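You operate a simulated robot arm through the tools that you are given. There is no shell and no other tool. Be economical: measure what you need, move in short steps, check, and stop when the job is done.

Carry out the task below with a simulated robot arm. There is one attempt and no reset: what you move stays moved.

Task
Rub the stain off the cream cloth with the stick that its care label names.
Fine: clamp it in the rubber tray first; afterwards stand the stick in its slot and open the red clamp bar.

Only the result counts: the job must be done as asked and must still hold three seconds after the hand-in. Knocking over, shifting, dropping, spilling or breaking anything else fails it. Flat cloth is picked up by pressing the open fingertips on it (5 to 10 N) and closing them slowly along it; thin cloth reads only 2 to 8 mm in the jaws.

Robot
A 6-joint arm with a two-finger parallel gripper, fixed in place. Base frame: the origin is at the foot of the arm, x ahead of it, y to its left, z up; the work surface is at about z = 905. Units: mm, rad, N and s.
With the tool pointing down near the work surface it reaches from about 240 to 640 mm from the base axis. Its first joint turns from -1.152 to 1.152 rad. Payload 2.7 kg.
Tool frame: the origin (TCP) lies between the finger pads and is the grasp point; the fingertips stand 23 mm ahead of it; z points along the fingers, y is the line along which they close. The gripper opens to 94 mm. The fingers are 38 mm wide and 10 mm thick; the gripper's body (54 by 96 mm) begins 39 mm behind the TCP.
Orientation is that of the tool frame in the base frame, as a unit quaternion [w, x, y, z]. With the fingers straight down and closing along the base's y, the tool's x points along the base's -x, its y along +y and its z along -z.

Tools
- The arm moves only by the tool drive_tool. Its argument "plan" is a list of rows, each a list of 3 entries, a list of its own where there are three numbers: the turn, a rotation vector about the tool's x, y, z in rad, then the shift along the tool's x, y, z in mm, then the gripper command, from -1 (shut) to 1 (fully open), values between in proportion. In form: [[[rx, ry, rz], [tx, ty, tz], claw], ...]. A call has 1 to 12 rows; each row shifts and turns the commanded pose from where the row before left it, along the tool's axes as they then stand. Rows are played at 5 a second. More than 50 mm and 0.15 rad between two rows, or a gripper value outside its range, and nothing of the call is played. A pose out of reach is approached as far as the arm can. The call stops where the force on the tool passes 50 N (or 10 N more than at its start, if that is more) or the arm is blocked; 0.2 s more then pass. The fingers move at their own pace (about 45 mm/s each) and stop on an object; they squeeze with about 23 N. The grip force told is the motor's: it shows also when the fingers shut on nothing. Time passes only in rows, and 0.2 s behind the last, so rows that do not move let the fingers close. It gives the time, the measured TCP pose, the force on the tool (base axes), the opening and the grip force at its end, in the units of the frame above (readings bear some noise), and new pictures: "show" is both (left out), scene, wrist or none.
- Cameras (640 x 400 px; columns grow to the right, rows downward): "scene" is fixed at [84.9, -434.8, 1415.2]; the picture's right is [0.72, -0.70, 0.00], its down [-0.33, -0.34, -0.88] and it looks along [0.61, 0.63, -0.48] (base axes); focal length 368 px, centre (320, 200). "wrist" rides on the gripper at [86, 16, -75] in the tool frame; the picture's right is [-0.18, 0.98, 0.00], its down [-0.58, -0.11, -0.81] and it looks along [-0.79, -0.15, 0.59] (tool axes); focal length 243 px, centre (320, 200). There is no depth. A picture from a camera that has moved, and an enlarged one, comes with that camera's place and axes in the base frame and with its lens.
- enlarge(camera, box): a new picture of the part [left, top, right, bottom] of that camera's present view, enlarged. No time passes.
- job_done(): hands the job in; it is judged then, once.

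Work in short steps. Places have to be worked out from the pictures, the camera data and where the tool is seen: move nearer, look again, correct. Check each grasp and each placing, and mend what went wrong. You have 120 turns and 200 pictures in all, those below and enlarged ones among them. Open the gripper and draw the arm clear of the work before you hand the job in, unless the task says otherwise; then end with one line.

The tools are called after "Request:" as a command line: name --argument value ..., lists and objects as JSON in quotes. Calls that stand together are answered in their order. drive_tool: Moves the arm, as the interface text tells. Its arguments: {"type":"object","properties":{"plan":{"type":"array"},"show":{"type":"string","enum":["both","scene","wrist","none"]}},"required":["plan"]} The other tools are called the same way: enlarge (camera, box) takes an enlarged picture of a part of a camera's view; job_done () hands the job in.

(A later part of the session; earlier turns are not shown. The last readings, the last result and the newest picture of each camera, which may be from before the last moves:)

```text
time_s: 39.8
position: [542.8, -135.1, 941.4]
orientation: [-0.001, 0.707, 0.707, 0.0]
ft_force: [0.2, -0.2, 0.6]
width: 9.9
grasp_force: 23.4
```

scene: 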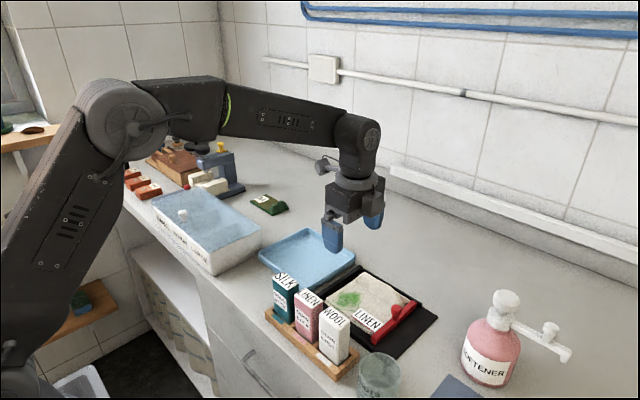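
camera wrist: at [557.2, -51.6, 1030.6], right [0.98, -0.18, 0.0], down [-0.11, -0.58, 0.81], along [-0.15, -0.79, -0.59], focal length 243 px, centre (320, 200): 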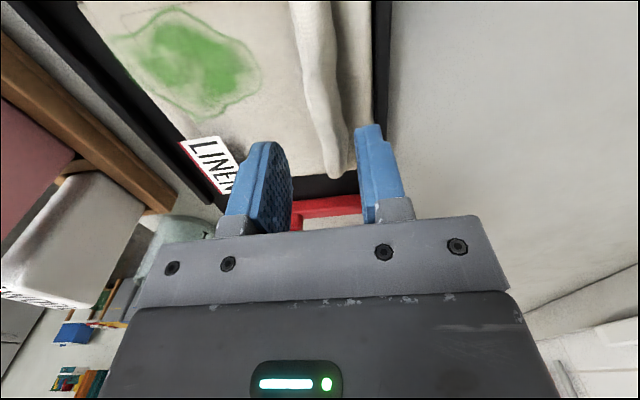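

The ridge is gripped (9.9 mm). I lift 10 mm, shift 14 mm in -y and look.

Request:
drive_tool --plan '[[[0, 0, 0], [0, 0, -10], -1], [[0, 0, 0], [-7, 0, -2], -1], [[0, 0, 0], [-7, 0, 0], -1], [[0, 0, 0], [0, 0, 0], -1]]' --show "wrist"

Request:
enlarge --camera "scene" --box '[310, 260, 450, 360]'

```text
time_s: 40.8
position: [540.8, -149.1, 951.5]
orientation: [0.0, 0.707, 0.707, 0.001]
ft_force: [-0.7, -1.2, -0.6]
width: 9.5
grasp_force: 23.3
camera wrist: at [557.4, -63.3, 1026.4], right [0.98, -0.18, 0.0], down [-0.11, -0.58, 0.81], along [-0.15, -0.79, -0.59], focal length 243 px, centre (320, 200)
```

wrist: 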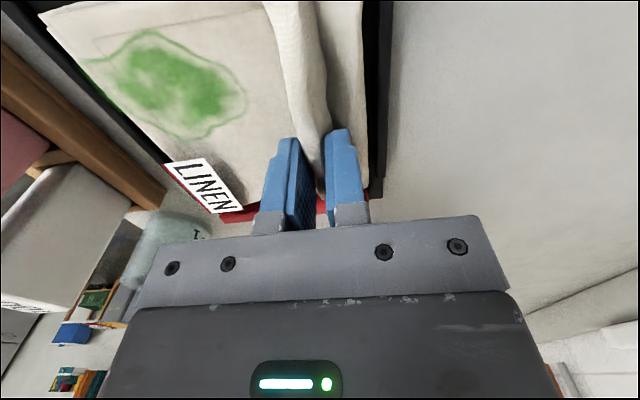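

```text
4.00 times, centred on (380, 310) of scene
camera zoom: at [84.9, -434.8, 1415.2], right [0.72, -0.7, 0.0], down [-0.33, -0.34, -0.88], along [0.61, 0.63, -0.48], focal length 1472 px, centre (80, -240)
```

zoom: 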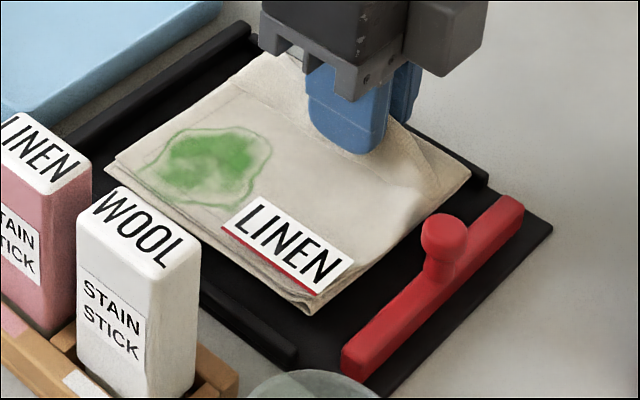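

The -y edge is now at about y = -197. A few mm more, then lower and release.

Request:
drive_tool --plan '[[[0, 0, 0], [-3, 0, 4], -1], [[0, 0, 0], [0, 0, 4], -1], [[0, 0, 0], [0, 0, 3], -1], [[0, 0, 0], [0, 0, 1], -1], [[0, 0, 0], [0, 0, 0], -0.6], [[0, 0, 0], [0, 0, 0], -0.45], [[0, 0, 0], [0, 0, 0], -0.4], [[0, 0, 0], [0, 0, -15], -0.4], [[0, 0, 0], [0, 0, -30], 0], [[0, 0, 0], [0, 0, -10], 0.2]]' --show "wrist"

Request:
enlarge --camera "scene" --box '[310, 260, 450, 360]'

```text
time_s: 43.0
position: [543.1, -153.2, 995.4]
orientation: [0.0, 0.707, 0.707, 0.001]
ft_force: [-0.1, 0.2, 0.6]
width: 56.5
grasp_force: 0.0
camera wrist: at [558.9, -66.7, 1069.7], right [0.98, -0.18, 0.0], down [-0.11, -0.58, 0.81], along [-0.15, -0.79, -0.59], focal length 243 px, centre (320, 200)
```

wrist: 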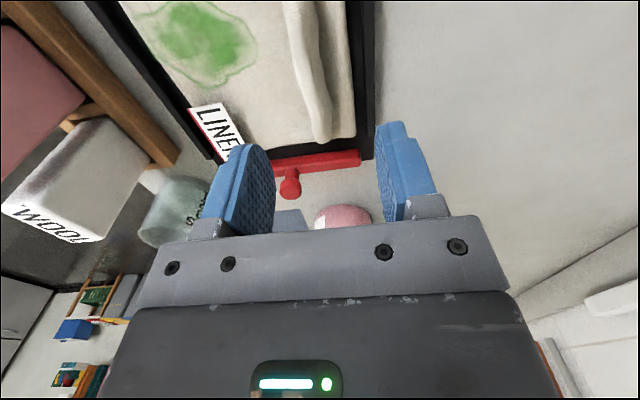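

```text
4.00 times, centred on (380, 310) of scene
camera zoom: at [84.9, -434.8, 1415.2], right [0.72, -0.7, 0.0], down [-0.33, -0.34, -0.88], along [0.61, 0.63, -0.48], focal length 1472 px, centre (80, -240)
```

zoom: 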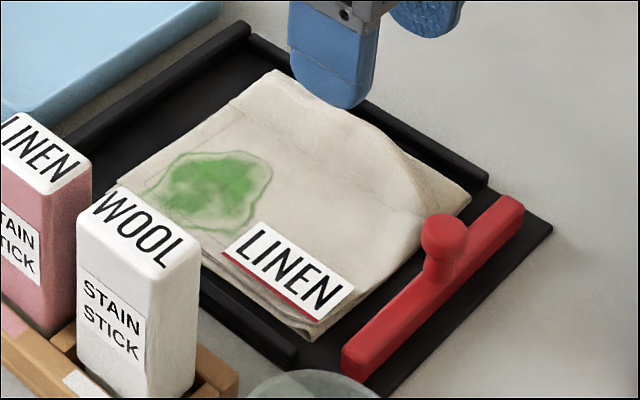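

Cloth edge is now near the bar. I grip the knob again and close the clamp.

Request:
drive_tool --plan '[[[0, 0, 0], [-31, -19, -10], 0.2], [[0, 0, 0], [-31, -18.5, 0], 0.2], [[0, 0, 0], [0, 0, 25], 0.2], [[0, 0, 0], [0, 0, 15], 0.2], [[0, 0, 0], [0, 0, 10], 0.2], [[0, 0, 0], [0, 0, 0], -1], [[0, 0, 0], [0, 0, 0], -1], [[0, 0, 0], [0, 0, 0], -1], [[0, 0, 0], [0, 0, 0], -1]]' --show "none"

Request:
drive_tool --plan '[[[0, 0, 0], [6, 0, 0], -1], [[0, 0, 0], [6, 0, 0], -1], [[0, 0, 0], [5, 0, 0], -1], [[0, 0, 0], [0, 0, 0], -1]]' --show "none"

Request:
enlarge --camera "wrist" --box '[160, 0, 480, 200]'

```text
time_s: 45.0
position: [505.0, -213.9, 953.0]
orientation: [-0.001, 0.707, 0.707, 0.001]
ft_force: [-0.4, 0.2, -1.0]
width: 17.9
grasp_force: 44.8
```

```text
time_s: 46.0
position: [504.2, -197.7, 954.6]
orientation: [0.0, 0.707, 0.707, 0.0]
ft_force: [-3.5, -3.8, -2.4]
width: 17.9
grasp_force: 45.0
```

```text
2.00 times, centred on (320, 100) of wrist
camera zoom: at [521.0, -111.9, 1028.3], right [0.98, -0.18, 0.0], down [-0.11, -0.58, 0.81], along [-0.15, -0.79, -0.59], focal length 485 px, centre (320, 400)
```

zoom: 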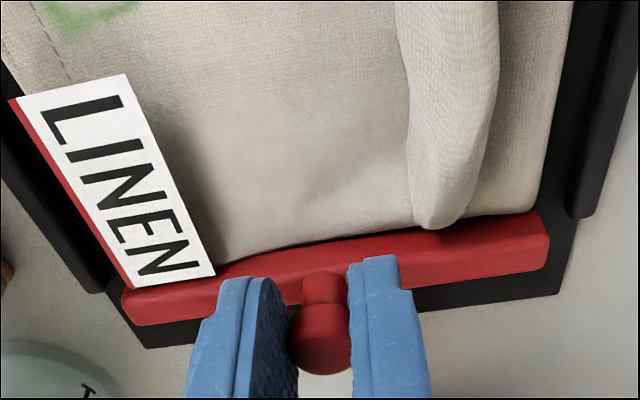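

Request:
drive_tool --plan '[[[0, 0, 0], [5, 0, 0], -1], [[0, 0, 0], [5, 0, 0], -1], [[0, 0, 0], [3, 0, 0], -1], [[0, 0, 0], [0, 0, 0], -1]]' --show "none"

Request:
enlarge --camera "wrist" --box '[160, 0, 480, 200]'

Request:
enlarge --camera "scene" --box '[310, 260, 450, 360]'

```text
time_s: 47.0
position: [504.4, -184.5, 953.5]
orientation: [0.0, 0.707, 0.708, 0.001]
ft_force: [8.6, -3.5, -19.0]
width: 17.7
grasp_force: 45.4
```

```text
2.00 times, centred on (320, 100) of wrist
camera zoom: at [520.9, -98.7, 1028.3], right [0.98, -0.18, 0.0], down [-0.11, -0.58, 0.81], along [-0.15, -0.79, -0.59], focal length 485 px, centre (320, 400)
```

zoom: 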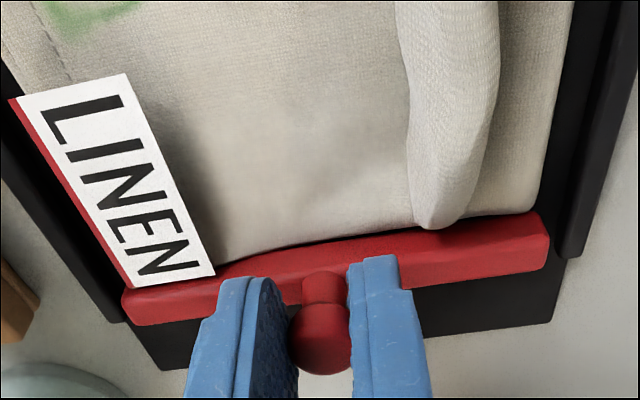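

```text
4.00 times, centred on (380, 310) of scene
camera zoom: at [85.4, -434.9, 1415.1], right [0.72, -0.7, 0.0], down [-0.33, -0.34, -0.88], along [0.61, 0.63, -0.48], focal length 1472 px, centre (80, -240)
```

zoom: 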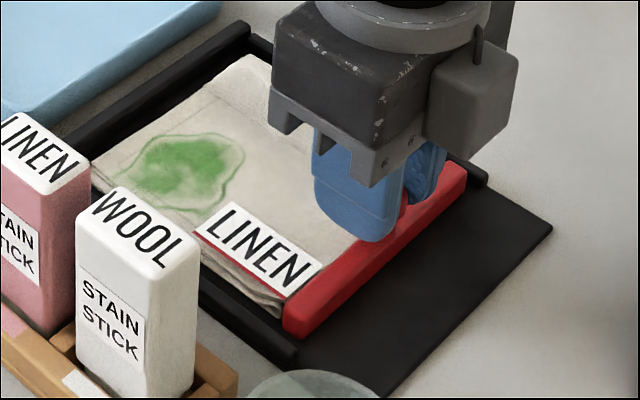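

The bar pushes the cloth along without much force. I continue toward the stop.

Request:
drive_tool --plan '[[[0, 0, 0], [1.5, 0, 0], -1], [[0, 0, 0], [0, 0, 0], -1]]' --show "none"

Request:
drive_tool --plan '[[[0, 0, 0], [1.5, 0, 0], -1], [[0, 0, 0], [0, 0, 0], -1]]' --show "none"

Request:
drive_tool --plan '[[[0, 0, 0], [1.5, 0, 0], -1], [[0, 0, 0], [0, 0, 0], -1]]' --show "none"

Request:
enlarge --camera "scene" --box '[310, 260, 450, 360]'

```text
time_s: 47.6
position: [505.1, -184.5, 953.6]
orientation: [-0.001, 0.708, 0.706, 0.0]
ft_force: [13.8, -16.7, -24.5]
width: 18.0
grasp_force: 45.7
```

```text
time_s: 48.2
position: [505.6, -182.7, 954.7]
orientation: [0.001, 0.708, 0.706, 0.0]
ft_force: [11.8, -27.2, -21.2]
width: 18.0
grasp_force: 45.4
```

```text
time_s: 48.8
position: [504.6, -182.3, 954.6]
orientation: [0.002, 0.708, 0.706, 0.0]
ft_force: [13.0, -28.5, -16.9]
width: 17.9
grasp_force: 45.1
```

```text
4.00 times, centred on (380, 310) of scene
camera zoom: at [85.5, -435.7, 1414.8], right [0.72, -0.7, 0.0], down [-0.33, -0.34, -0.88], along [0.61, 0.63, -0.48], focal length 1472 px, centre (80, -240)
```

zoom: 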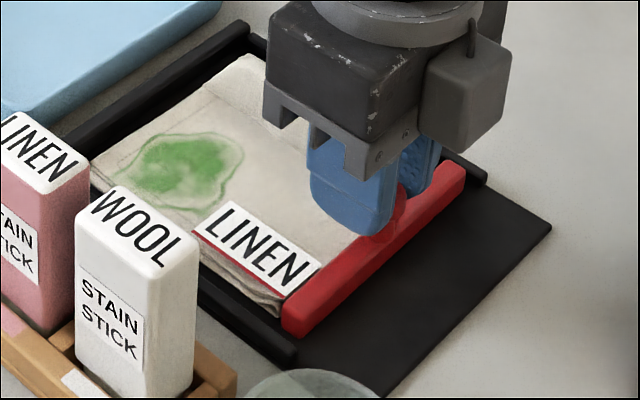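

The bar is at its hard stop with the cloth trapped between bar, rails and lip. I release, rise and move toward the stick rack for a closer look.

Request:
drive_tool --plan '[[[0, 0, 0], [-2.5, 0, 0], -1], [[0, 0, 0], [0, 0, 0], 0.1], [[0, 0, 0], [0, 0, 0], 0.1], [[0, 0, 0], [0, 0, -25], 0.1], [[0, 0, 0], [20, 0, -45], 1], [[0, 0, 0], [20, -20, -40], 1], [[0, 0, 0], [20, -25, -20], 1], [[0, 0, 0], [20, -25, -20], 1], [[0, 0, 0], [20, -25, 0], 1], [[0, 0, 0], [20, -25, 0], 1]]' --show "both"

Request:
enlarge --camera "wrist" --box '[160, 0, 480, 200]'

Request:
enlarge --camera "scene" --box '[255, 250, 365, 385]'

```text
time_s: 51.0
position: [383.1, -64.0, 1103.8]
orientation: [-0.001, 0.707, 0.707, 0.0]
ft_force: [-0.4, -0.5, -0.8]
width: 94.2
grasp_force: 0.0
camera wrist: at [399.7, 21.7, 1178.6], right [0.98, -0.18, 0.0], down [-0.11, -0.58, 0.81], along [-0.15, -0.79, -0.59], focal length 243 px, centre (320, 200)
```

scene: 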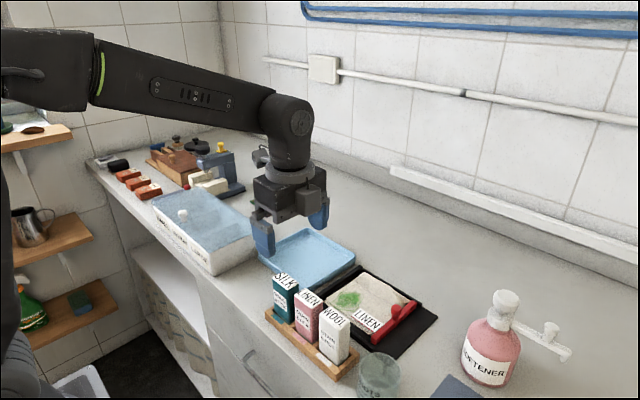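
wrist: 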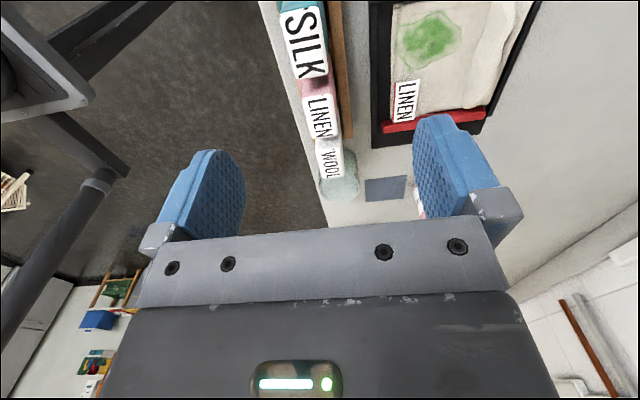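

```text
2.00 times, centred on (320, 100) of wrist
camera zoom: at [399.7, 21.7, 1178.6], right [0.98, -0.18, 0.0], down [-0.11, -0.58, 0.81], along [-0.15, -0.79, -0.59], focal length 485 px, centre (320, 400)
```

zoom: 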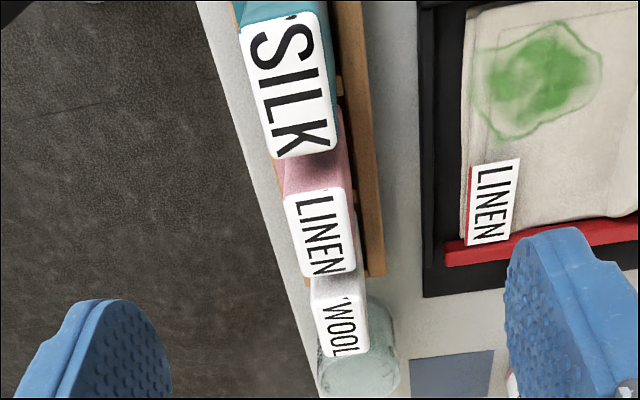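

```text
2.96 times, centred on (310, 318) of scene
camera zoom: at [84.9, -434.8, 1415.2], right [0.72, -0.7, 0.0], down [-0.33, -0.34, -0.88], along [0.61, 0.63, -0.48], focal length 1090 px, centre (350, -148)
```

zoom: 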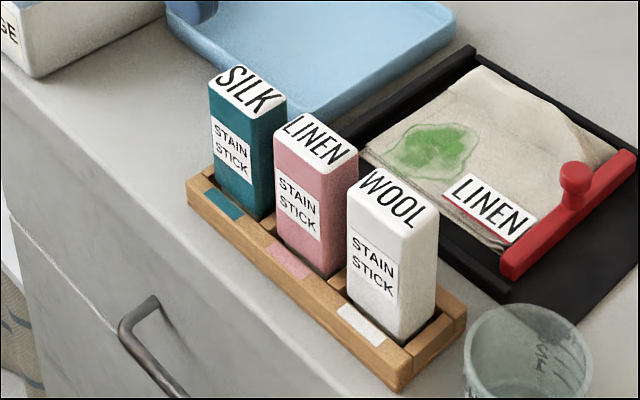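

The LINEN stick's top centre triangulates to about (378, -103, 995). I move above it and check.

Request:
drive_tool --plan '[[[0, 0, 0], [-39, -5, 0], 0.3], [[0, 0, 0], [0, 0, 40], 0.3], [[0, 0, 0], [0, 0, 33], 0.3], [[0, 0, 0], [0, 0, 0], 0.3]]' --show "both"

Request:
enlarge --camera "scene" --box '[255, 210, 365, 345]'

```text
time_s: 52.0
position: [378.9, -100.9, 1031.3]
orientation: [0.0, 0.707, 0.707, 0.002]
ft_force: [-0.2, -0.7, 0.5]
width: 61.1
grasp_force: 0.0
camera wrist: at [395.1, -15.3, 1105.6], right [0.98, -0.18, 0.0], down [-0.11, -0.58, 0.81], along [-0.15, -0.79, -0.59], focal length 243 px, centre (320, 200)
```

scene: 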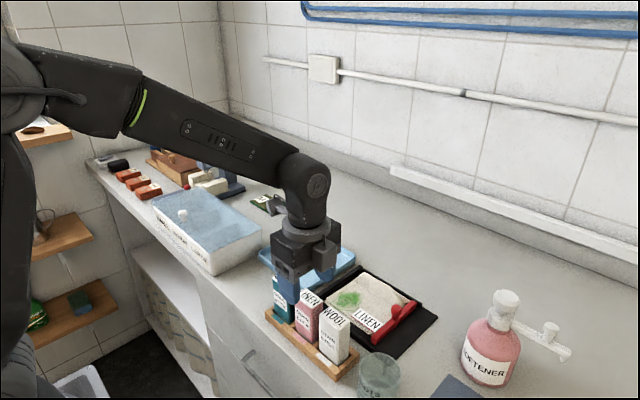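
wrist: 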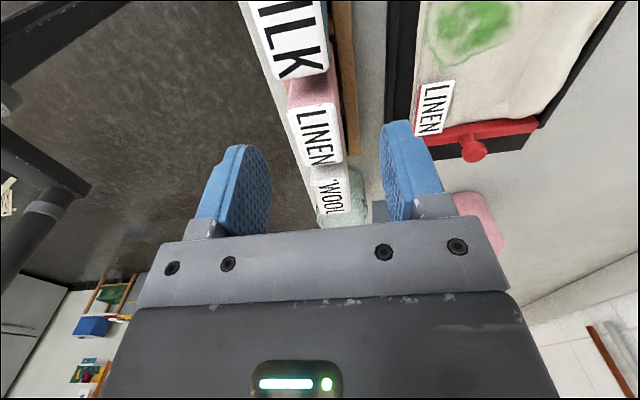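

```text
2.96 times, centred on (310, 278) of scene
camera zoom: at [84.9, -434.8, 1415.2], right [0.72, -0.7, 0.0], down [-0.33, -0.34, -0.88], along [0.61, 0.63, -0.48], focal length 1090 px, centre (350, -30)
```

zoom: 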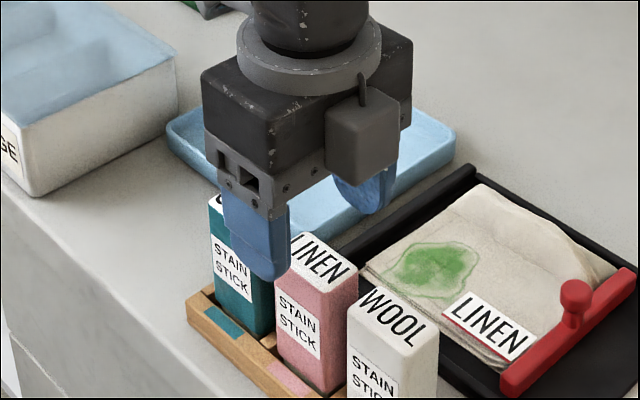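

Aligned (stick at about (378, -101)). I descend to TCP z ≈ 978 and close.

Request:
drive_tool --plan '[[[0, 0, 0], [0, -1, 20], 0.3], [[0, 0, 0], [0, 0, 20], 0.3], [[0, 0, 0], [0, 0, 13], 0.3], [[0, 0, 0], [0, 0, 0], 0], [[0, 0, 0], [0, 0, 0], -0.3], [[0, 0, 0], [0, 0, 0], -1], [[0, 0, 0], [0, 0, 0], -1], [[0, 0, 0], [0, 0, 0], -1]]' --show "both"

```text
time_s: 53.8
position: [378.8, -100.5, 977.1]
orientation: [-0.001, 0.707, 0.707, 0.001]
ft_force: [0.0, -0.4, -0.1]
width: 26.7
grasp_force: 23.3
camera wrist: at [394.2, -15.1, 1051.9], right [0.98, -0.18, 0.0], down [-0.11, -0.58, 0.81], along [-0.15, -0.79, -0.59], focal length 243 px, centre (320, 200)
```

scene: 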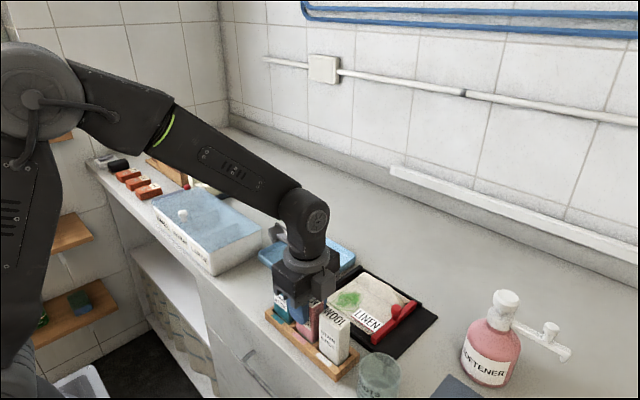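
wrist: 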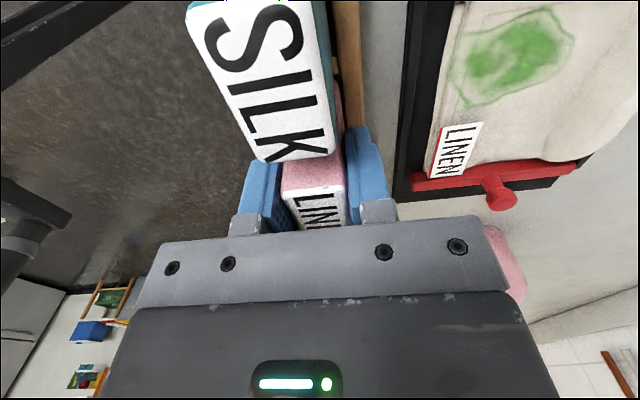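

The stick is gripped (26.7 mm). I lift it straight up 95 mm and check it comes along.

Request:
drive_tool --plan '[[[0, 0, 0], [0, 0, -10], -1], [[0, 0, 0], [0, 0, -25], -1], [[0, 0, 0], [0, 0, -30], -1], [[0, 0, 0], [0, 0, -30], -1], [[0, 0, 0], [0, 0, 0], -1]]' --show "both"

Request:
enlarge --camera "scene" --box '[245, 220, 445, 350]'

```text
time_s: 55.0
position: [377.2, -102.5, 1072.0]
orientation: [-0.001, 0.708, 0.707, 0.001]
ft_force: [0.6, -0.2, -0.6]
width: 26.9
grasp_force: 22.9
camera wrist: at [393.2, -17.0, 1147.7], right [0.98, -0.18, 0.0], down [-0.11, -0.58, 0.81], along [-0.15, -0.79, -0.59], focal length 243 px, centre (320, 200)
```

scene: 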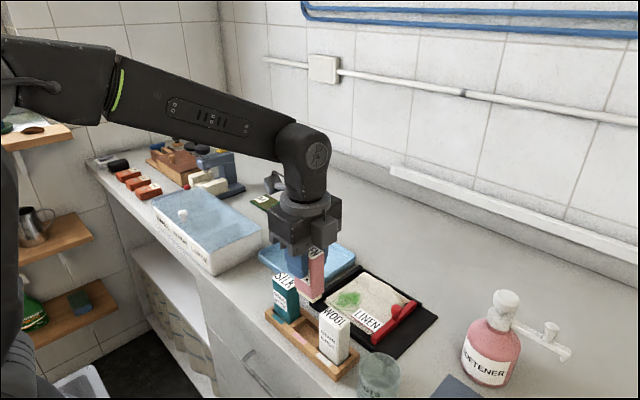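
wrist: 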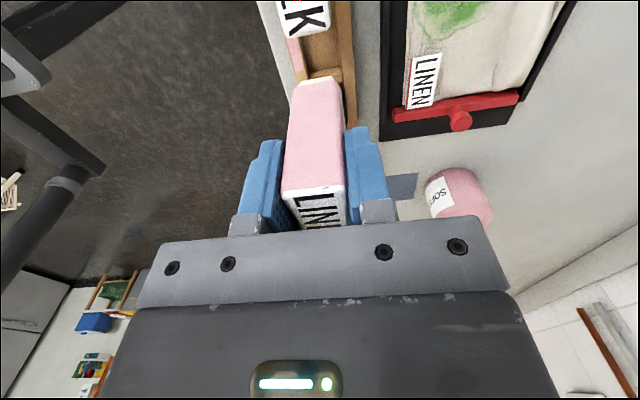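

```text
3.08 times, centred on (345, 285) of scene
camera zoom: at [84.9, -434.8, 1415.2], right [0.72, -0.7, 0.0], down [-0.33, -0.34, -0.88], along [0.61, 0.63, -0.48], focal length 1132 px, centre (243, -62)
```

zoom: 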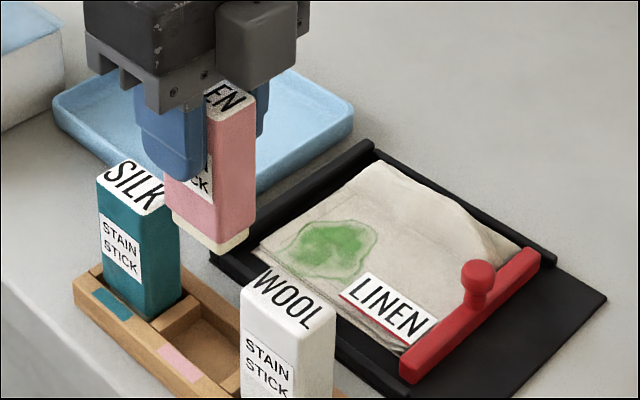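

The stick is held straight with its cream tip below. I move over the stain (≈(484, -95)) and descend partway.

Request:
drive_tool --plan '[[[0, 0, 0], [3, 36, 0], -1], [[0, 0, 0], [4, 35, 0], -1], [[0, 0, 0], [0, 35, 0], -1], [[0, 0, 0], [0, 0, 35], -1], [[0, 0, 0], [0, 0, 30], -1], [[0, 0, 0], [0, 0, 10], -1], [[0, 0, 0], [0, 0, 0], -1]]' --show "both"

Request:
enlarge --camera "scene" --box '[290, 230, 450, 350]'

Request:
enlarge --camera "wrist" --box '[180, 0, 460, 220]'

```text
time_s: 56.6
position: [482.8, -94.8, 999.5]
orientation: [0.0, 0.707, 0.707, 0.001]
ft_force: [-0.4, 0.2, -1.1]
width: 26.8
grasp_force: 23.0
camera wrist: at [499.1, -9.1, 1072.7], right [0.98, -0.18, 0.0], down [-0.11, -0.58, 0.81], along [-0.15, -0.79, -0.59], focal length 243 px, centre (320, 200)
```

scene: 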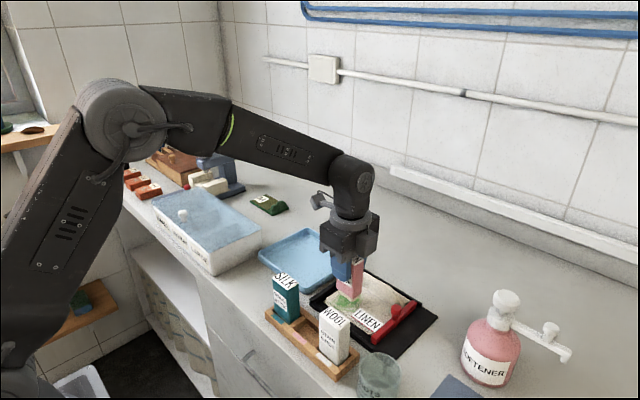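
wrist: 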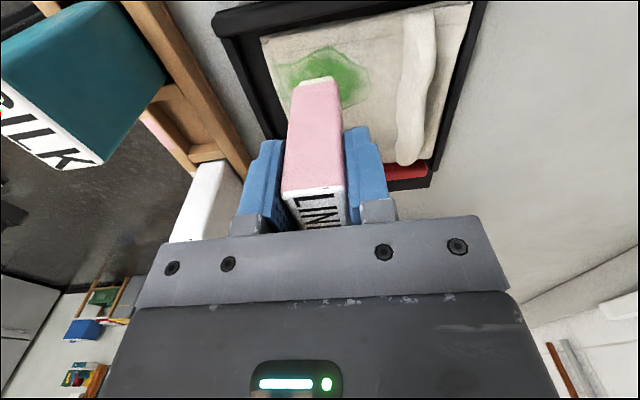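

```text
3.33 times, centred on (370, 290) of scene
camera zoom: at [84.9, -434.8, 1415.2], right [0.72, -0.7, 0.0], down [-0.33, -0.34, -0.88], along [0.61, 0.63, -0.48], focal length 1226 px, centre (153, -100)
```

zoom: 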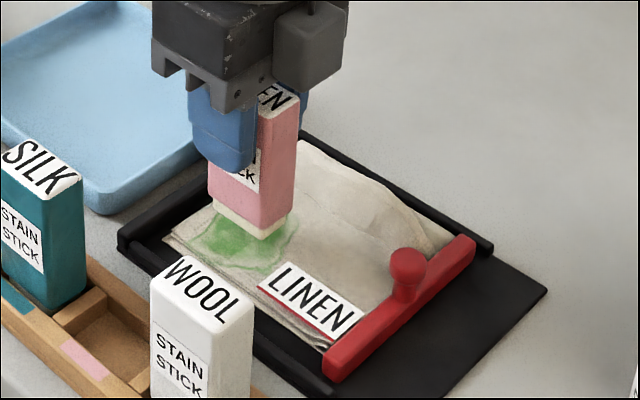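

```text
1.82 times, centred on (320, 110) of wrist
camera zoom: at [499.1, -9.1, 1072.7], right [0.98, -0.18, 0.0], down [-0.11, -0.58, 0.81], along [-0.15, -0.79, -0.59], focal length 441 px, centre (320, 364)
```

zoom: 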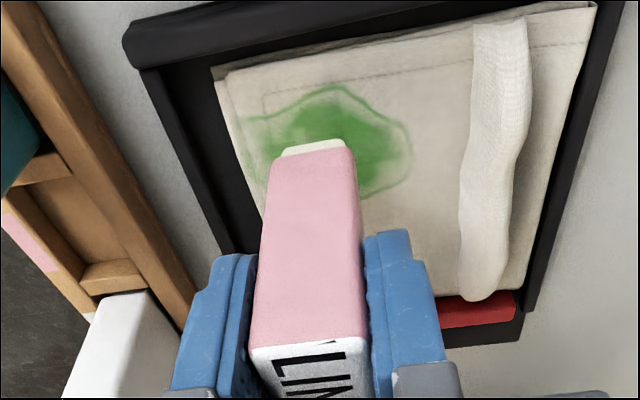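

The tip is above the stain (stain about x 457–516, y -112…-70). I descend until contact.

Request:
drive_tool --plan '[[[0, 0, 0], [0, 0, 8], -1], [[0, 0, 0], [0, 0, 5], -1], [[0, 0, 0], [0, 0, 2], -1], [[0, 0, 0], [0, 0, 0], -1]]' --show "none"

```text
time_s: 57.6
position: [483.9, -93.2, 984.3]
orientation: [0.001, 0.707, 0.707, 0.002]
ft_force: [-0.4, -0.6, 18.6]
width: 27.0
grasp_force: 23.5
```

Contact at 18.6 N. I ease slightly and rub back and forth along x.

Request:
drive_tool --plan '[[[0, 0, 0], [0, 0, -0.4], -1], [[0, 0, 0], [0, 10, 0], -1], [[0, 0, 0], [0, 10, 0], -1], [[0, 0, 0], [0, -10, 0], -1], [[0, 0, 0], [0, -10, 0], -1], [[0, 0, 0], [0, -10, 0], -1], [[0, 0, 0], [0, -8, 0], -1], [[0, 0, 0], [0, 10, 0], -1], [[0, 0, 0], [0, 8, 0], -1]]' --show "both"

Request:
enlarge --camera "wrist" --box '[180, 0, 460, 220]'

```text
time_s: 59.6
position: [483.6, -94.7, 983.4]
orientation: [-0.001, 0.707, 0.707, 0.001]
ft_force: [-1.3, 0.1, 4.3]
width: 26.7
grasp_force: 22.8
camera wrist: at [500.0, -8.4, 1058.4], right [0.98, -0.18, 0.0], down [-0.11, -0.58, 0.81], along [-0.15, -0.79, -0.59], focal length 243 px, centre (320, 200)
```

scene: 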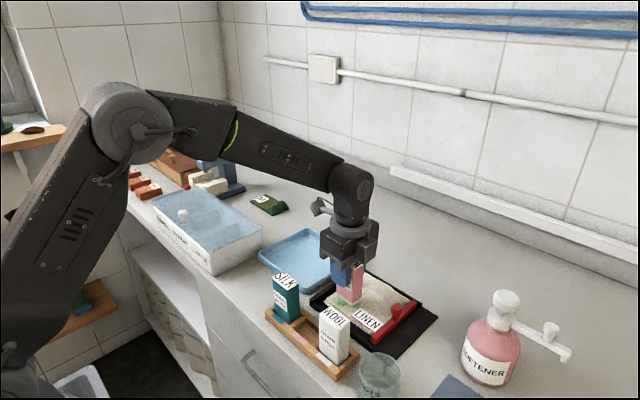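
wrist: 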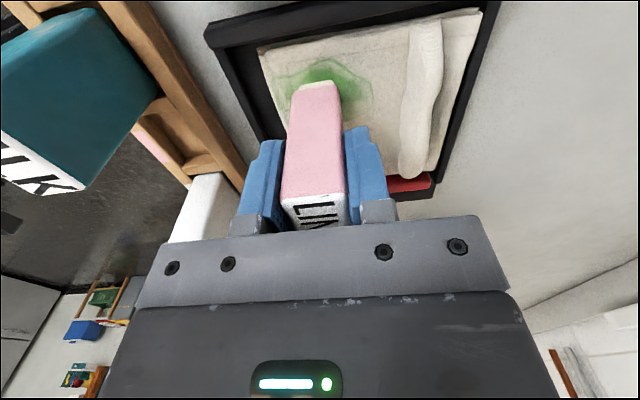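

```text
1.82 times, centred on (320, 110) of wrist
camera zoom: at [500.0, -8.4, 1058.4], right [0.98, -0.18, 0.0], down [-0.11, -0.58, 0.81], along [-0.15, -0.79, -0.59], focal length 441 px, centre (320, 364)
```

zoom: 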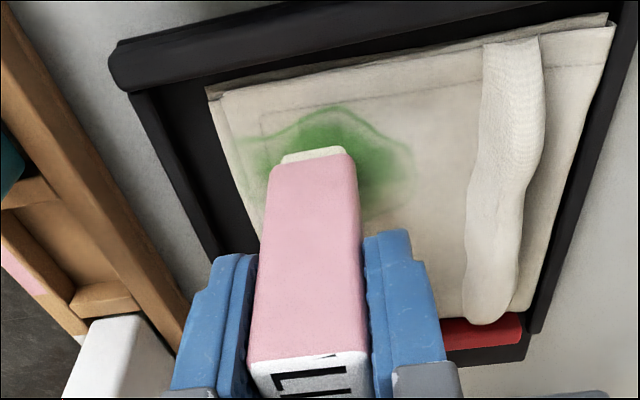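

The stain is fading. I press slightly more and rub at the upper (+y) and lower rows too.

Request:
drive_tool --plan '[[[0, 0, 0], [6, 0, 0.4], -1], [[0, 0, 0], [6, 8, 0], -1], [[0, 0, 0], [0, 10, 0], -1], [[0, 0, 0], [0, -10, 0], -1], [[0, 0, 0], [0, -10, 0], -1], [[0, 0, 0], [0, -10, 0], -1], [[0, 0, 0], [0, -10, 0], -1], [[0, 0, 0], [0, 11, 0], -1], [[0, 0, 0], [0, 11, 0], -1], [[0, 0, 0], [0, 10, 0], -1], [[0, 0, 0], [0, -10, 0], -1], [[0, 0, 0], [-6, 0, 0], -1]]' --show "none"

Request:
drive_tool --plan '[[[0, 0, 0], [-10, 0, 0.2], -1], [[0, 0, 0], [-8, 8, 0], -1], [[0, 0, 0], [0, 12, 0], -1], [[0, 0, 0], [0, -10, 0], -1], [[0, 0, 0], [0, -10, 0], -1], [[0, 0, 0], [0, -10, 0], -1], [[0, 0, 0], [0, -10, 0], -1], [[0, 0, 0], [0, 11, 0], -1], [[0, 0, 0], [0, 11, 0], -1], [[0, 0, 0], [0, 10, 0], -1], [[0, 0, 0], [0, -12, 0], -1], [[0, 0, 0], [10, 0, 0], -1]]' --show "both"

Request:
enlarge --camera "wrist" --box '[180, 0, 460, 220]'

Request:
enlarge --camera "scene" --box '[290, 230, 450, 350]'

```text
time_s: 62.2
position: [484.8, -87.4, 984.3]
orientation: [-0.001, 0.707, 0.707, 0.001]
ft_force: [1.0, 2.9, 5.4]
width: 26.7
grasp_force: 22.5
```

```text
time_s: 64.8
position: [484.4, -96.9, 983.4]
orientation: [-0.001, 0.707, 0.707, 0.0]
ft_force: [0.2, -1.6, 0.9]
width: 26.6
grasp_force: 23.0
camera wrist: at [500.2, -11.1, 1058.5], right [0.98, -0.18, 0.0], down [-0.11, -0.58, 0.81], along [-0.15, -0.79, -0.59], focal length 243 px, centre (320, 200)
```

scene: 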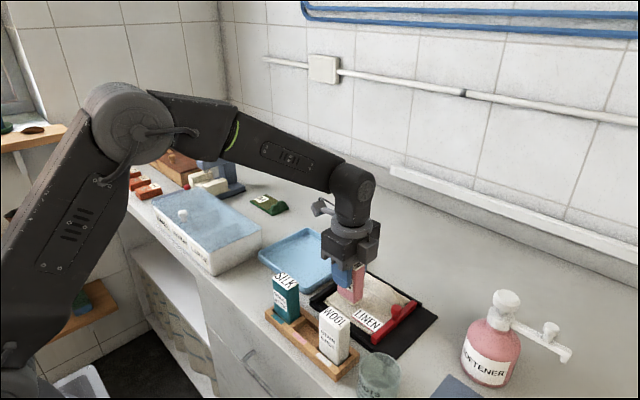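
wrist: 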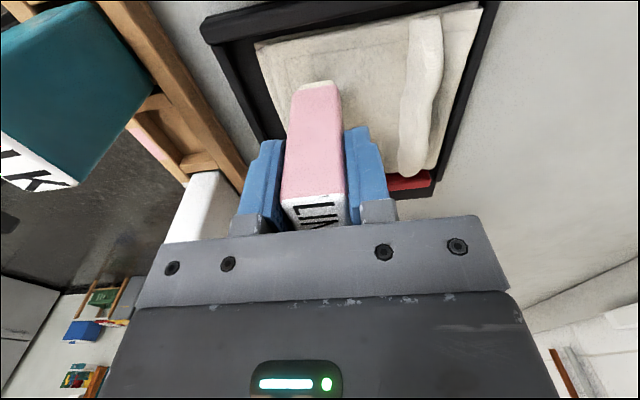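

```text
1.82 times, centred on (320, 110) of wrist
camera zoom: at [500.2, -11.1, 1058.5], right [0.98, -0.18, 0.0], down [-0.11, -0.58, 0.81], along [-0.15, -0.79, -0.59], focal length 441 px, centre (320, 364)
```

zoom: 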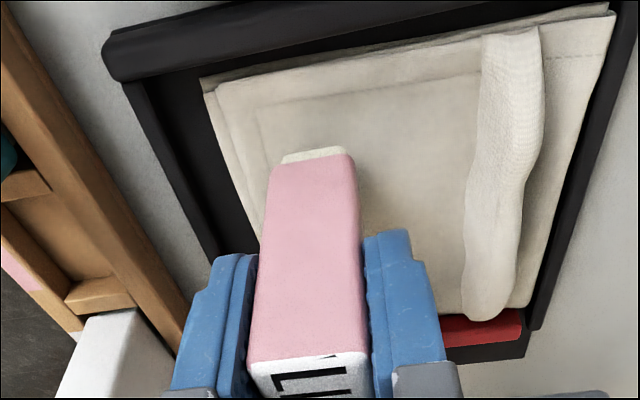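

```text
3.33 times, centred on (370, 290) of scene
camera zoom: at [84.9, -434.8, 1415.2], right [0.72, -0.7, 0.0], down [-0.33, -0.34, -0.88], along [0.61, 0.63, -0.48], focal length 1226 px, centre (153, -100)
```

zoom: 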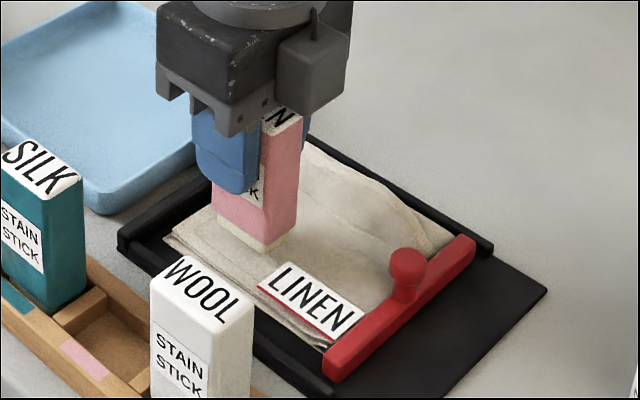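

The stain looks gone. I lift the stick and inspect the cloth beneath.

Request:
drive_tool --plan '[[[0, 0, 0], [0, 0, -15], -1], [[0, 0, 0], [0, 0, -40], -1], [[0, 0, 0], [0, 0, -40], -1], [[0, 0, 0], [0, -36, 0], -1], [[0, 0, 0], [0, 0, 0], -1]]' --show "both"

Request:
enlarge --camera "scene" --box '[290, 240, 450, 350]'

Request:
enlarge --camera "wrist" --box '[240, 0, 500, 160]'

```text
time_s: 66.0
position: [447.2, -100.0, 1078.8]
orientation: [0.0, 0.708, 0.706, 0.001]
ft_force: [-0.4, -0.6, -1.2]
width: 26.7
grasp_force: 23.0
camera wrist: at [464.0, -12.4, 1152.8], right [0.98, -0.18, 0.0], down [-0.11, -0.58, 0.81], along [-0.15, -0.79, -0.59], focal length 243 px, centre (320, 200)
```

scene: 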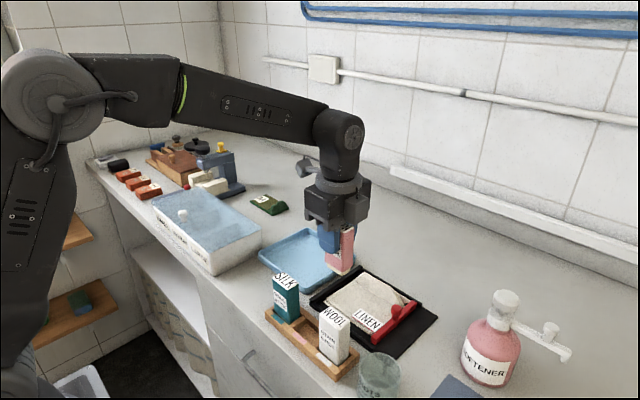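
wrist: 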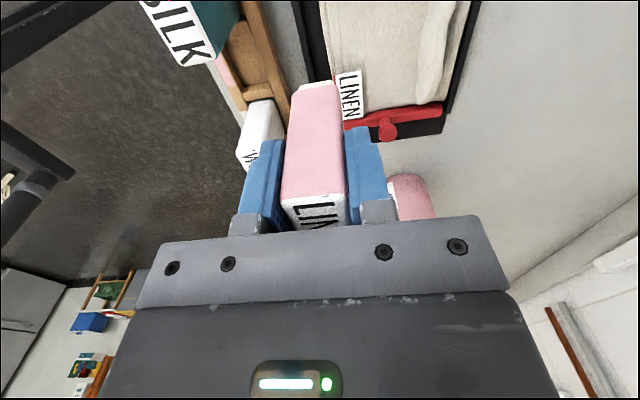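

```text
3.64 times, centred on (370, 295) of scene
camera zoom: at [84.9, -434.8, 1415.2], right [0.72, -0.7, 0.0], down [-0.33, -0.34, -0.88], along [0.61, 0.63, -0.48], focal length 1338 px, centre (138, -146)
```

zoom: 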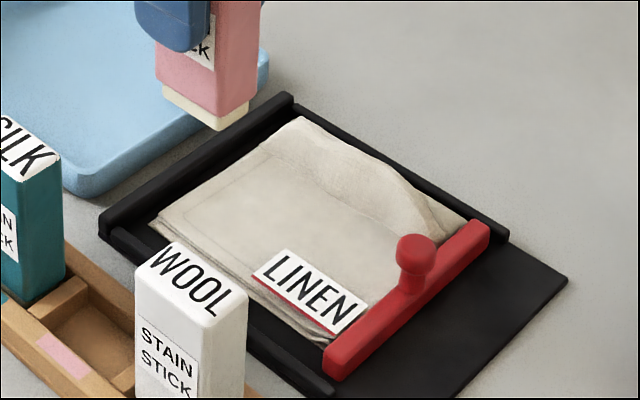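

```text
2.46 times, centred on (370, 80) of wrist
camera zoom: at [464.0, -12.4, 1152.8], right [0.98, -0.18, 0.0], down [-0.11, -0.58, 0.81], along [-0.15, -0.79, -0.59], focal length 597 px, centre (197, 495)
```

zoom: 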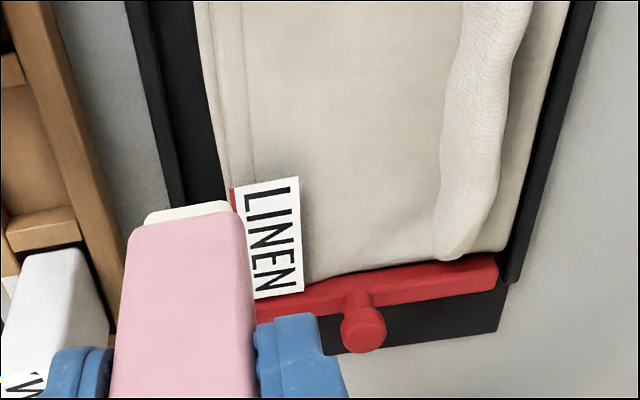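

The cloth is clean. I return the stick above its slot and lower partway, then check.

Request:
drive_tool --plan '[[[0, 0, 0], [-5, -35, 0], -1], [[0, 0, 0], [0, -35, 0], -1], [[0, 0, 0], [0, 0, 0], -1], [[0, 0, 0], [0, 0, 35], -1], [[0, 0, 0], [0, 0, 25], -1], [[0, 0, 0], [0, 0, 10], -1], [[0, 0, 0], [0, 0, 0], -1]]' --show "both"

Request:
enlarge --camera "scene" --box '[255, 250, 365, 385]'

```text
time_s: 67.6
position: [377.8, -101.7, 1006.3]
orientation: [0.0, 0.707, 0.707, 0.001]
ft_force: [-0.1, 0.3, -0.5]
width: 26.6
grasp_force: 23.0
camera wrist: at [394.3, -16.9, 1081.5], right [0.98, -0.18, 0.0], down [-0.11, -0.58, 0.81], along [-0.15, -0.79, -0.59], focal length 243 px, centre (320, 200)
```

scene: 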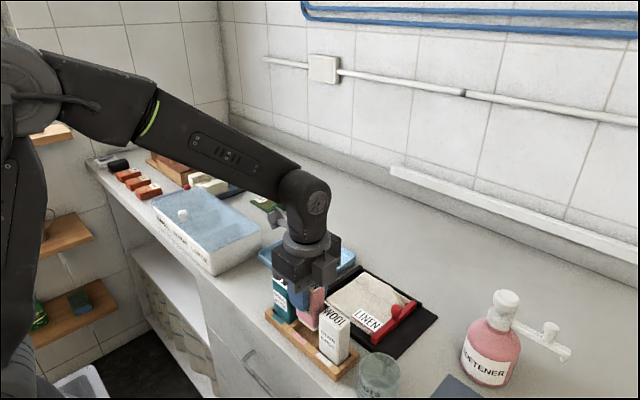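
wrist: 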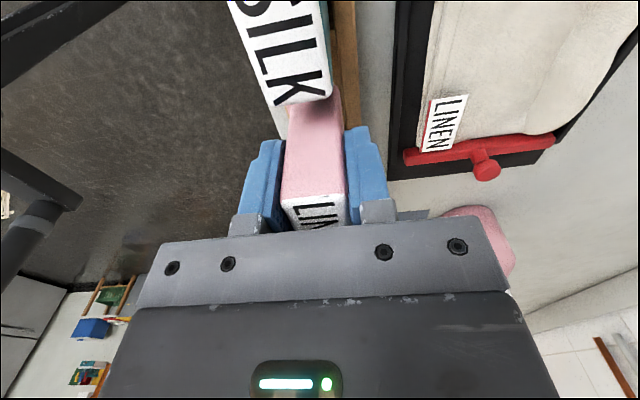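

```text
2.96 times, centred on (310, 318) of scene
camera zoom: at [84.9, -434.8, 1415.2], right [0.72, -0.7, 0.0], down [-0.33, -0.34, -0.88], along [0.61, 0.63, -0.48], focal length 1090 px, centre (350, -148)
```

zoom: 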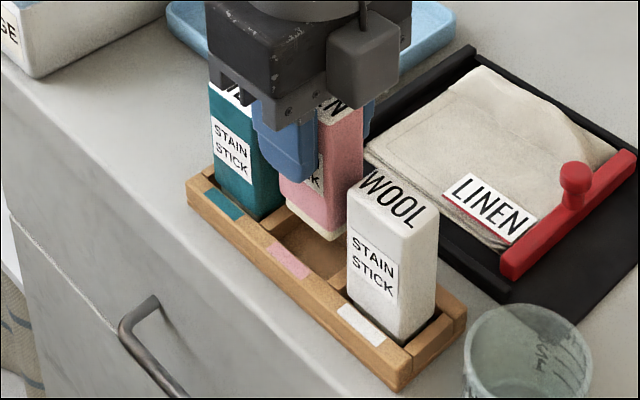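

It's centred above its slot. I lower in smaller steps until it stands on the rack floor.

Request:
drive_tool --plan '[[[0, 0, 0], [0, 0, 8], -1], [[0, 0, 0], [0, 0, 8], -1], [[0, 0, 0], [0, 0, 6], -1], [[0, 0, 0], [0, 0, 0], -1]]' --show "none"

Request:
drive_tool --plan '[[[0, 0, 0], [0, 0, 3], -1], [[0, 0, 0], [0, 0, 2], -1], [[0, 0, 0], [0, 0, 0], -1]]' --show "none"

```text
time_s: 68.6
position: [379.3, -102.6, 984.7]
orientation: [0.0, 0.707, 0.707, 0.001]
ft_force: [0.3, 1.0, -1.0]
width: 26.5
grasp_force: 23.2
```

```text
time_s: 69.4
position: [379.7, -101.4, 981.7]
orientation: [0.0, 0.707, 0.707, 0.001]
ft_force: [0.1, -0.5, -0.9]
width: 27.0
grasp_force: 23.0
```

Request:
drive_tool --plan '[[[0, 0, 0], [0, 0, 2], -1], [[0, 0, 0], [0, 0, 0], -1]]' --show "none"

Request:
drive_tool --plan '[[[0, 0, 0], [0, 0, 1], -1], [[0, 0, 0], [0, 0, 0], -1]]' --show "none"

Request:
enlarge --camera "scene" --box '[255, 250, 365, 385]'

```text
time_s: 70.0
position: [378.3, -101.6, 977.6]
orientation: [0.0, 0.707, 0.708, 0.001]
ft_force: [-0.2, -0.1, -1.2]
width: 26.9
grasp_force: 22.6
```

```text
time_s: 70.6
position: [378.1, -100.5, 977.7]
orientation: [0.0, 0.707, 0.707, 0.001]
ft_force: [0.3, 0.0, -0.6]
width: 26.9
grasp_force: 22.9
```

```text
2.96 times, centred on (310, 318) of scene
camera zoom: at [84.9, -434.8, 1415.2], right [0.72, -0.7, 0.0], down [-0.33, -0.34, -0.88], along [0.61, 0.63, -0.48], focal length 1090 px, centre (350, -148)
```

zoom: 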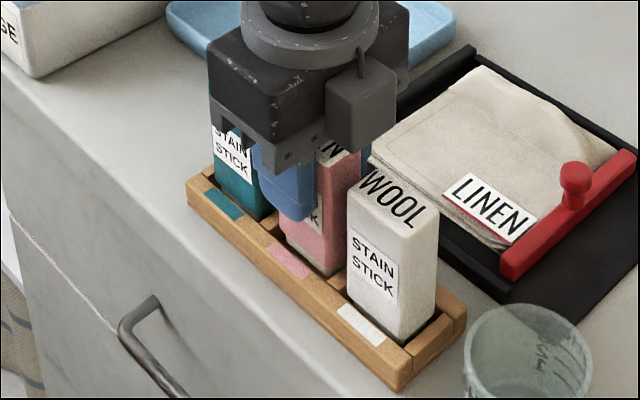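

Request:
drive_tool --plan '[[[0, 0, 0], [0, 0, 1], -1], [[0, 0, 0], [0, 0, 0], -1]]' --show "none"

Request:
drive_tool --plan '[[[0, 0, 0], [0, 0, 1], -1], [[0, 0, 0], [0, 0, 0], -1]]' --show "none"

Request:
drive_tool --plan '[[[0, 0, 0], [0, 0, 1], -1], [[0, 0, 0], [0, 0, 0], -1]]' --show "none"

```text
time_s: 71.2
position: [377.4, -101.8, 977.6]
orientation: [0.0, 0.707, 0.707, 0.001]
ft_force: [-0.2, -0.4, -2.0]
width: 26.6
grasp_force: 22.7
```

```text
time_s: 71.8
position: [378.5, -101.0, 975.3]
orientation: [-0.001, 0.707, 0.707, 0.001]
ft_force: [0.0, 0.5, -0.2]
width: 26.8
grasp_force: 23.4
```

```text
time_s: 72.4
position: [379.0, -102.1, 974.2]
orientation: [-0.001, 0.707, 0.707, 0.0]
ft_force: [-0.7, -0.5, -0.2]
width: 26.7
grasp_force: 22.9
```

Request:
drive_tool --plan '[[[0, 0, 0], [0, 0, 1], -1], [[0, 0, 0], [0, 0, 0], -1]]' --show "none"

Request:
drive_tool --plan '[[[0, 0, 0], [0, 0, 1], -1], [[0, 0, 0], [0, 0, 0], -1]]' --show "none"

Request:
enlarge --camera "wrist" --box '[220, 0, 420, 240]'

```text
time_s: 73.0
position: [378.7, -100.8, 973.5]
orientation: [-0.001, 0.707, 0.707, 0.001]
ft_force: [-0.8, 1.0, -0.9]
width: 26.7
grasp_force: 23.3
```

```text
time_s: 73.6
position: [379.5, -101.5, 971.5]
orientation: [0.0, 0.707, 0.708, 0.001]
ft_force: [0.7, 1.0, 0.9]
width: 26.5
grasp_force: 22.6
```

```text
1.67 times, centred on (320, 120) of wrist
camera zoom: at [395.1, -15.9, 1047.7], right [0.98, -0.18, 0.0], down [-0.11, -0.58, 0.81], along [-0.15, -0.79, -0.59], focal length 404 px, centre (320, 333)
```

zoom: 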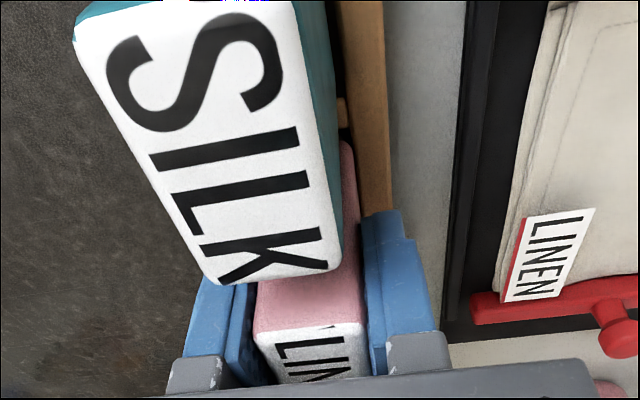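

Request:
drive_tool --plan '[[[0, 0, 0], [0, 0, 1], -1], [[0, 0, 0], [0, 0, 0], -1]]' --show "none"

Request:
drive_tool --plan '[[[0, 0, 0], [0, 0, 1], -1], [[0, 0, 0], [0, 0, 0], -1]]' --show "none"

Request:
enlarge --camera "scene" --box '[275, 280, 365, 385]'

```text
time_s: 74.2
position: [379.8, -101.6, 973.0]
orientation: [0.002, 0.707, 0.707, 0.001]
ft_force: [-1.9, 0.3, 13.9]
width: 26.7
grasp_force: 23.3
```

```text
time_s: 74.8
position: [380.0, -101.4, 972.8]
orientation: [0.001, 0.706, 0.708, 0.001]
ft_force: [-1.5, -1.2, 19.4]
width: 27.0
grasp_force: 23.2
```

```text
3.81 times, centred on (320, 332) of scene
camera zoom: at [84.6, -434.8, 1415.2], right [0.72, -0.7, 0.0], down [-0.33, -0.34, -0.88], along [0.61, 0.63, -0.48], focal length 1402 px, centre (320, -305)
```

zoom: 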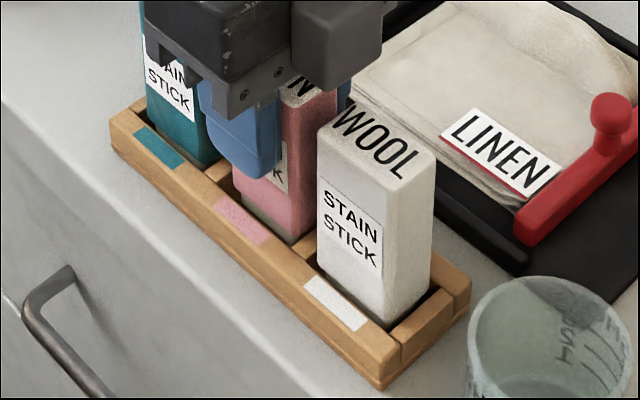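

The stick has bottomed out in its slot (19 N). I ease up 1 mm, open, and rise.

Request:
drive_tool --plan '[[[0, 0, 0], [0, 0, -1], -1], [[0, 0, 0], [0, 0, 0], -0.3], [[0, 0, 0], [0, 0, 0], 0], [[0, 0, 0], [0, 0, 0], 0.2], [[0, 0, 0], [0, 0, -20], 0.2], [[0, 0, 0], [0, 0, -35], 0.2], [[0, 0, 0], [0, 0, -40], 0.2], [[0, 0, 0], [0, 25, 0], 0.2]]' --show "both"

Request:
enlarge --camera "scene" --box '[255, 250, 365, 385]'

```text
time_s: 76.6
position: [402.1, -100.4, 1067.3]
orientation: [-0.001, 0.707, 0.707, 0.001]
ft_force: [0.4, 0.1, 0.5]
width: 56.5
grasp_force: 0.0
camera wrist: at [418.2, -15.2, 1142.1], right [0.98, -0.18, 0.0], down [-0.11, -0.58, 0.81], along [-0.15, -0.79, -0.59], focal length 243 px, centre (320, 200)
```

scene: 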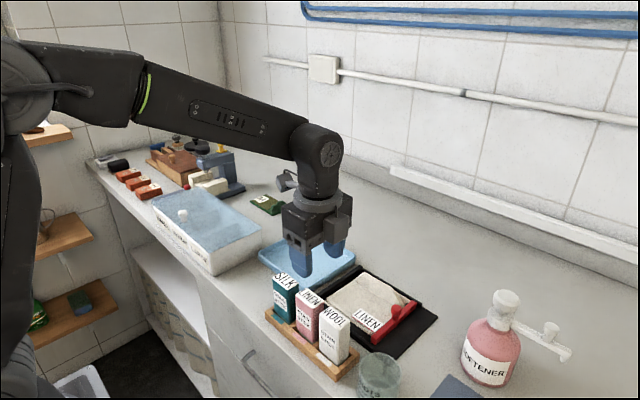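
wrist: 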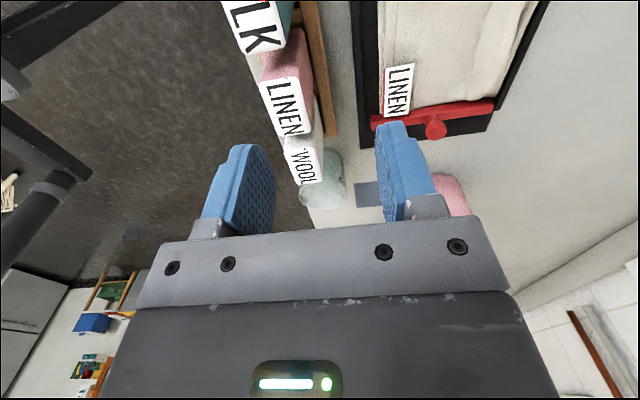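

```text
2.96 times, centred on (310, 318) of scene
camera zoom: at [84.9, -434.8, 1415.2], right [0.72, -0.7, 0.0], down [-0.33, -0.34, -0.88], along [0.61, 0.63, -0.48], focal length 1090 px, centre (350, -148)
```

zoom: 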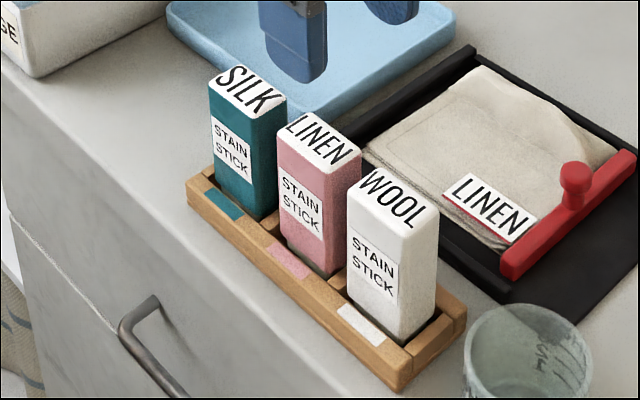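

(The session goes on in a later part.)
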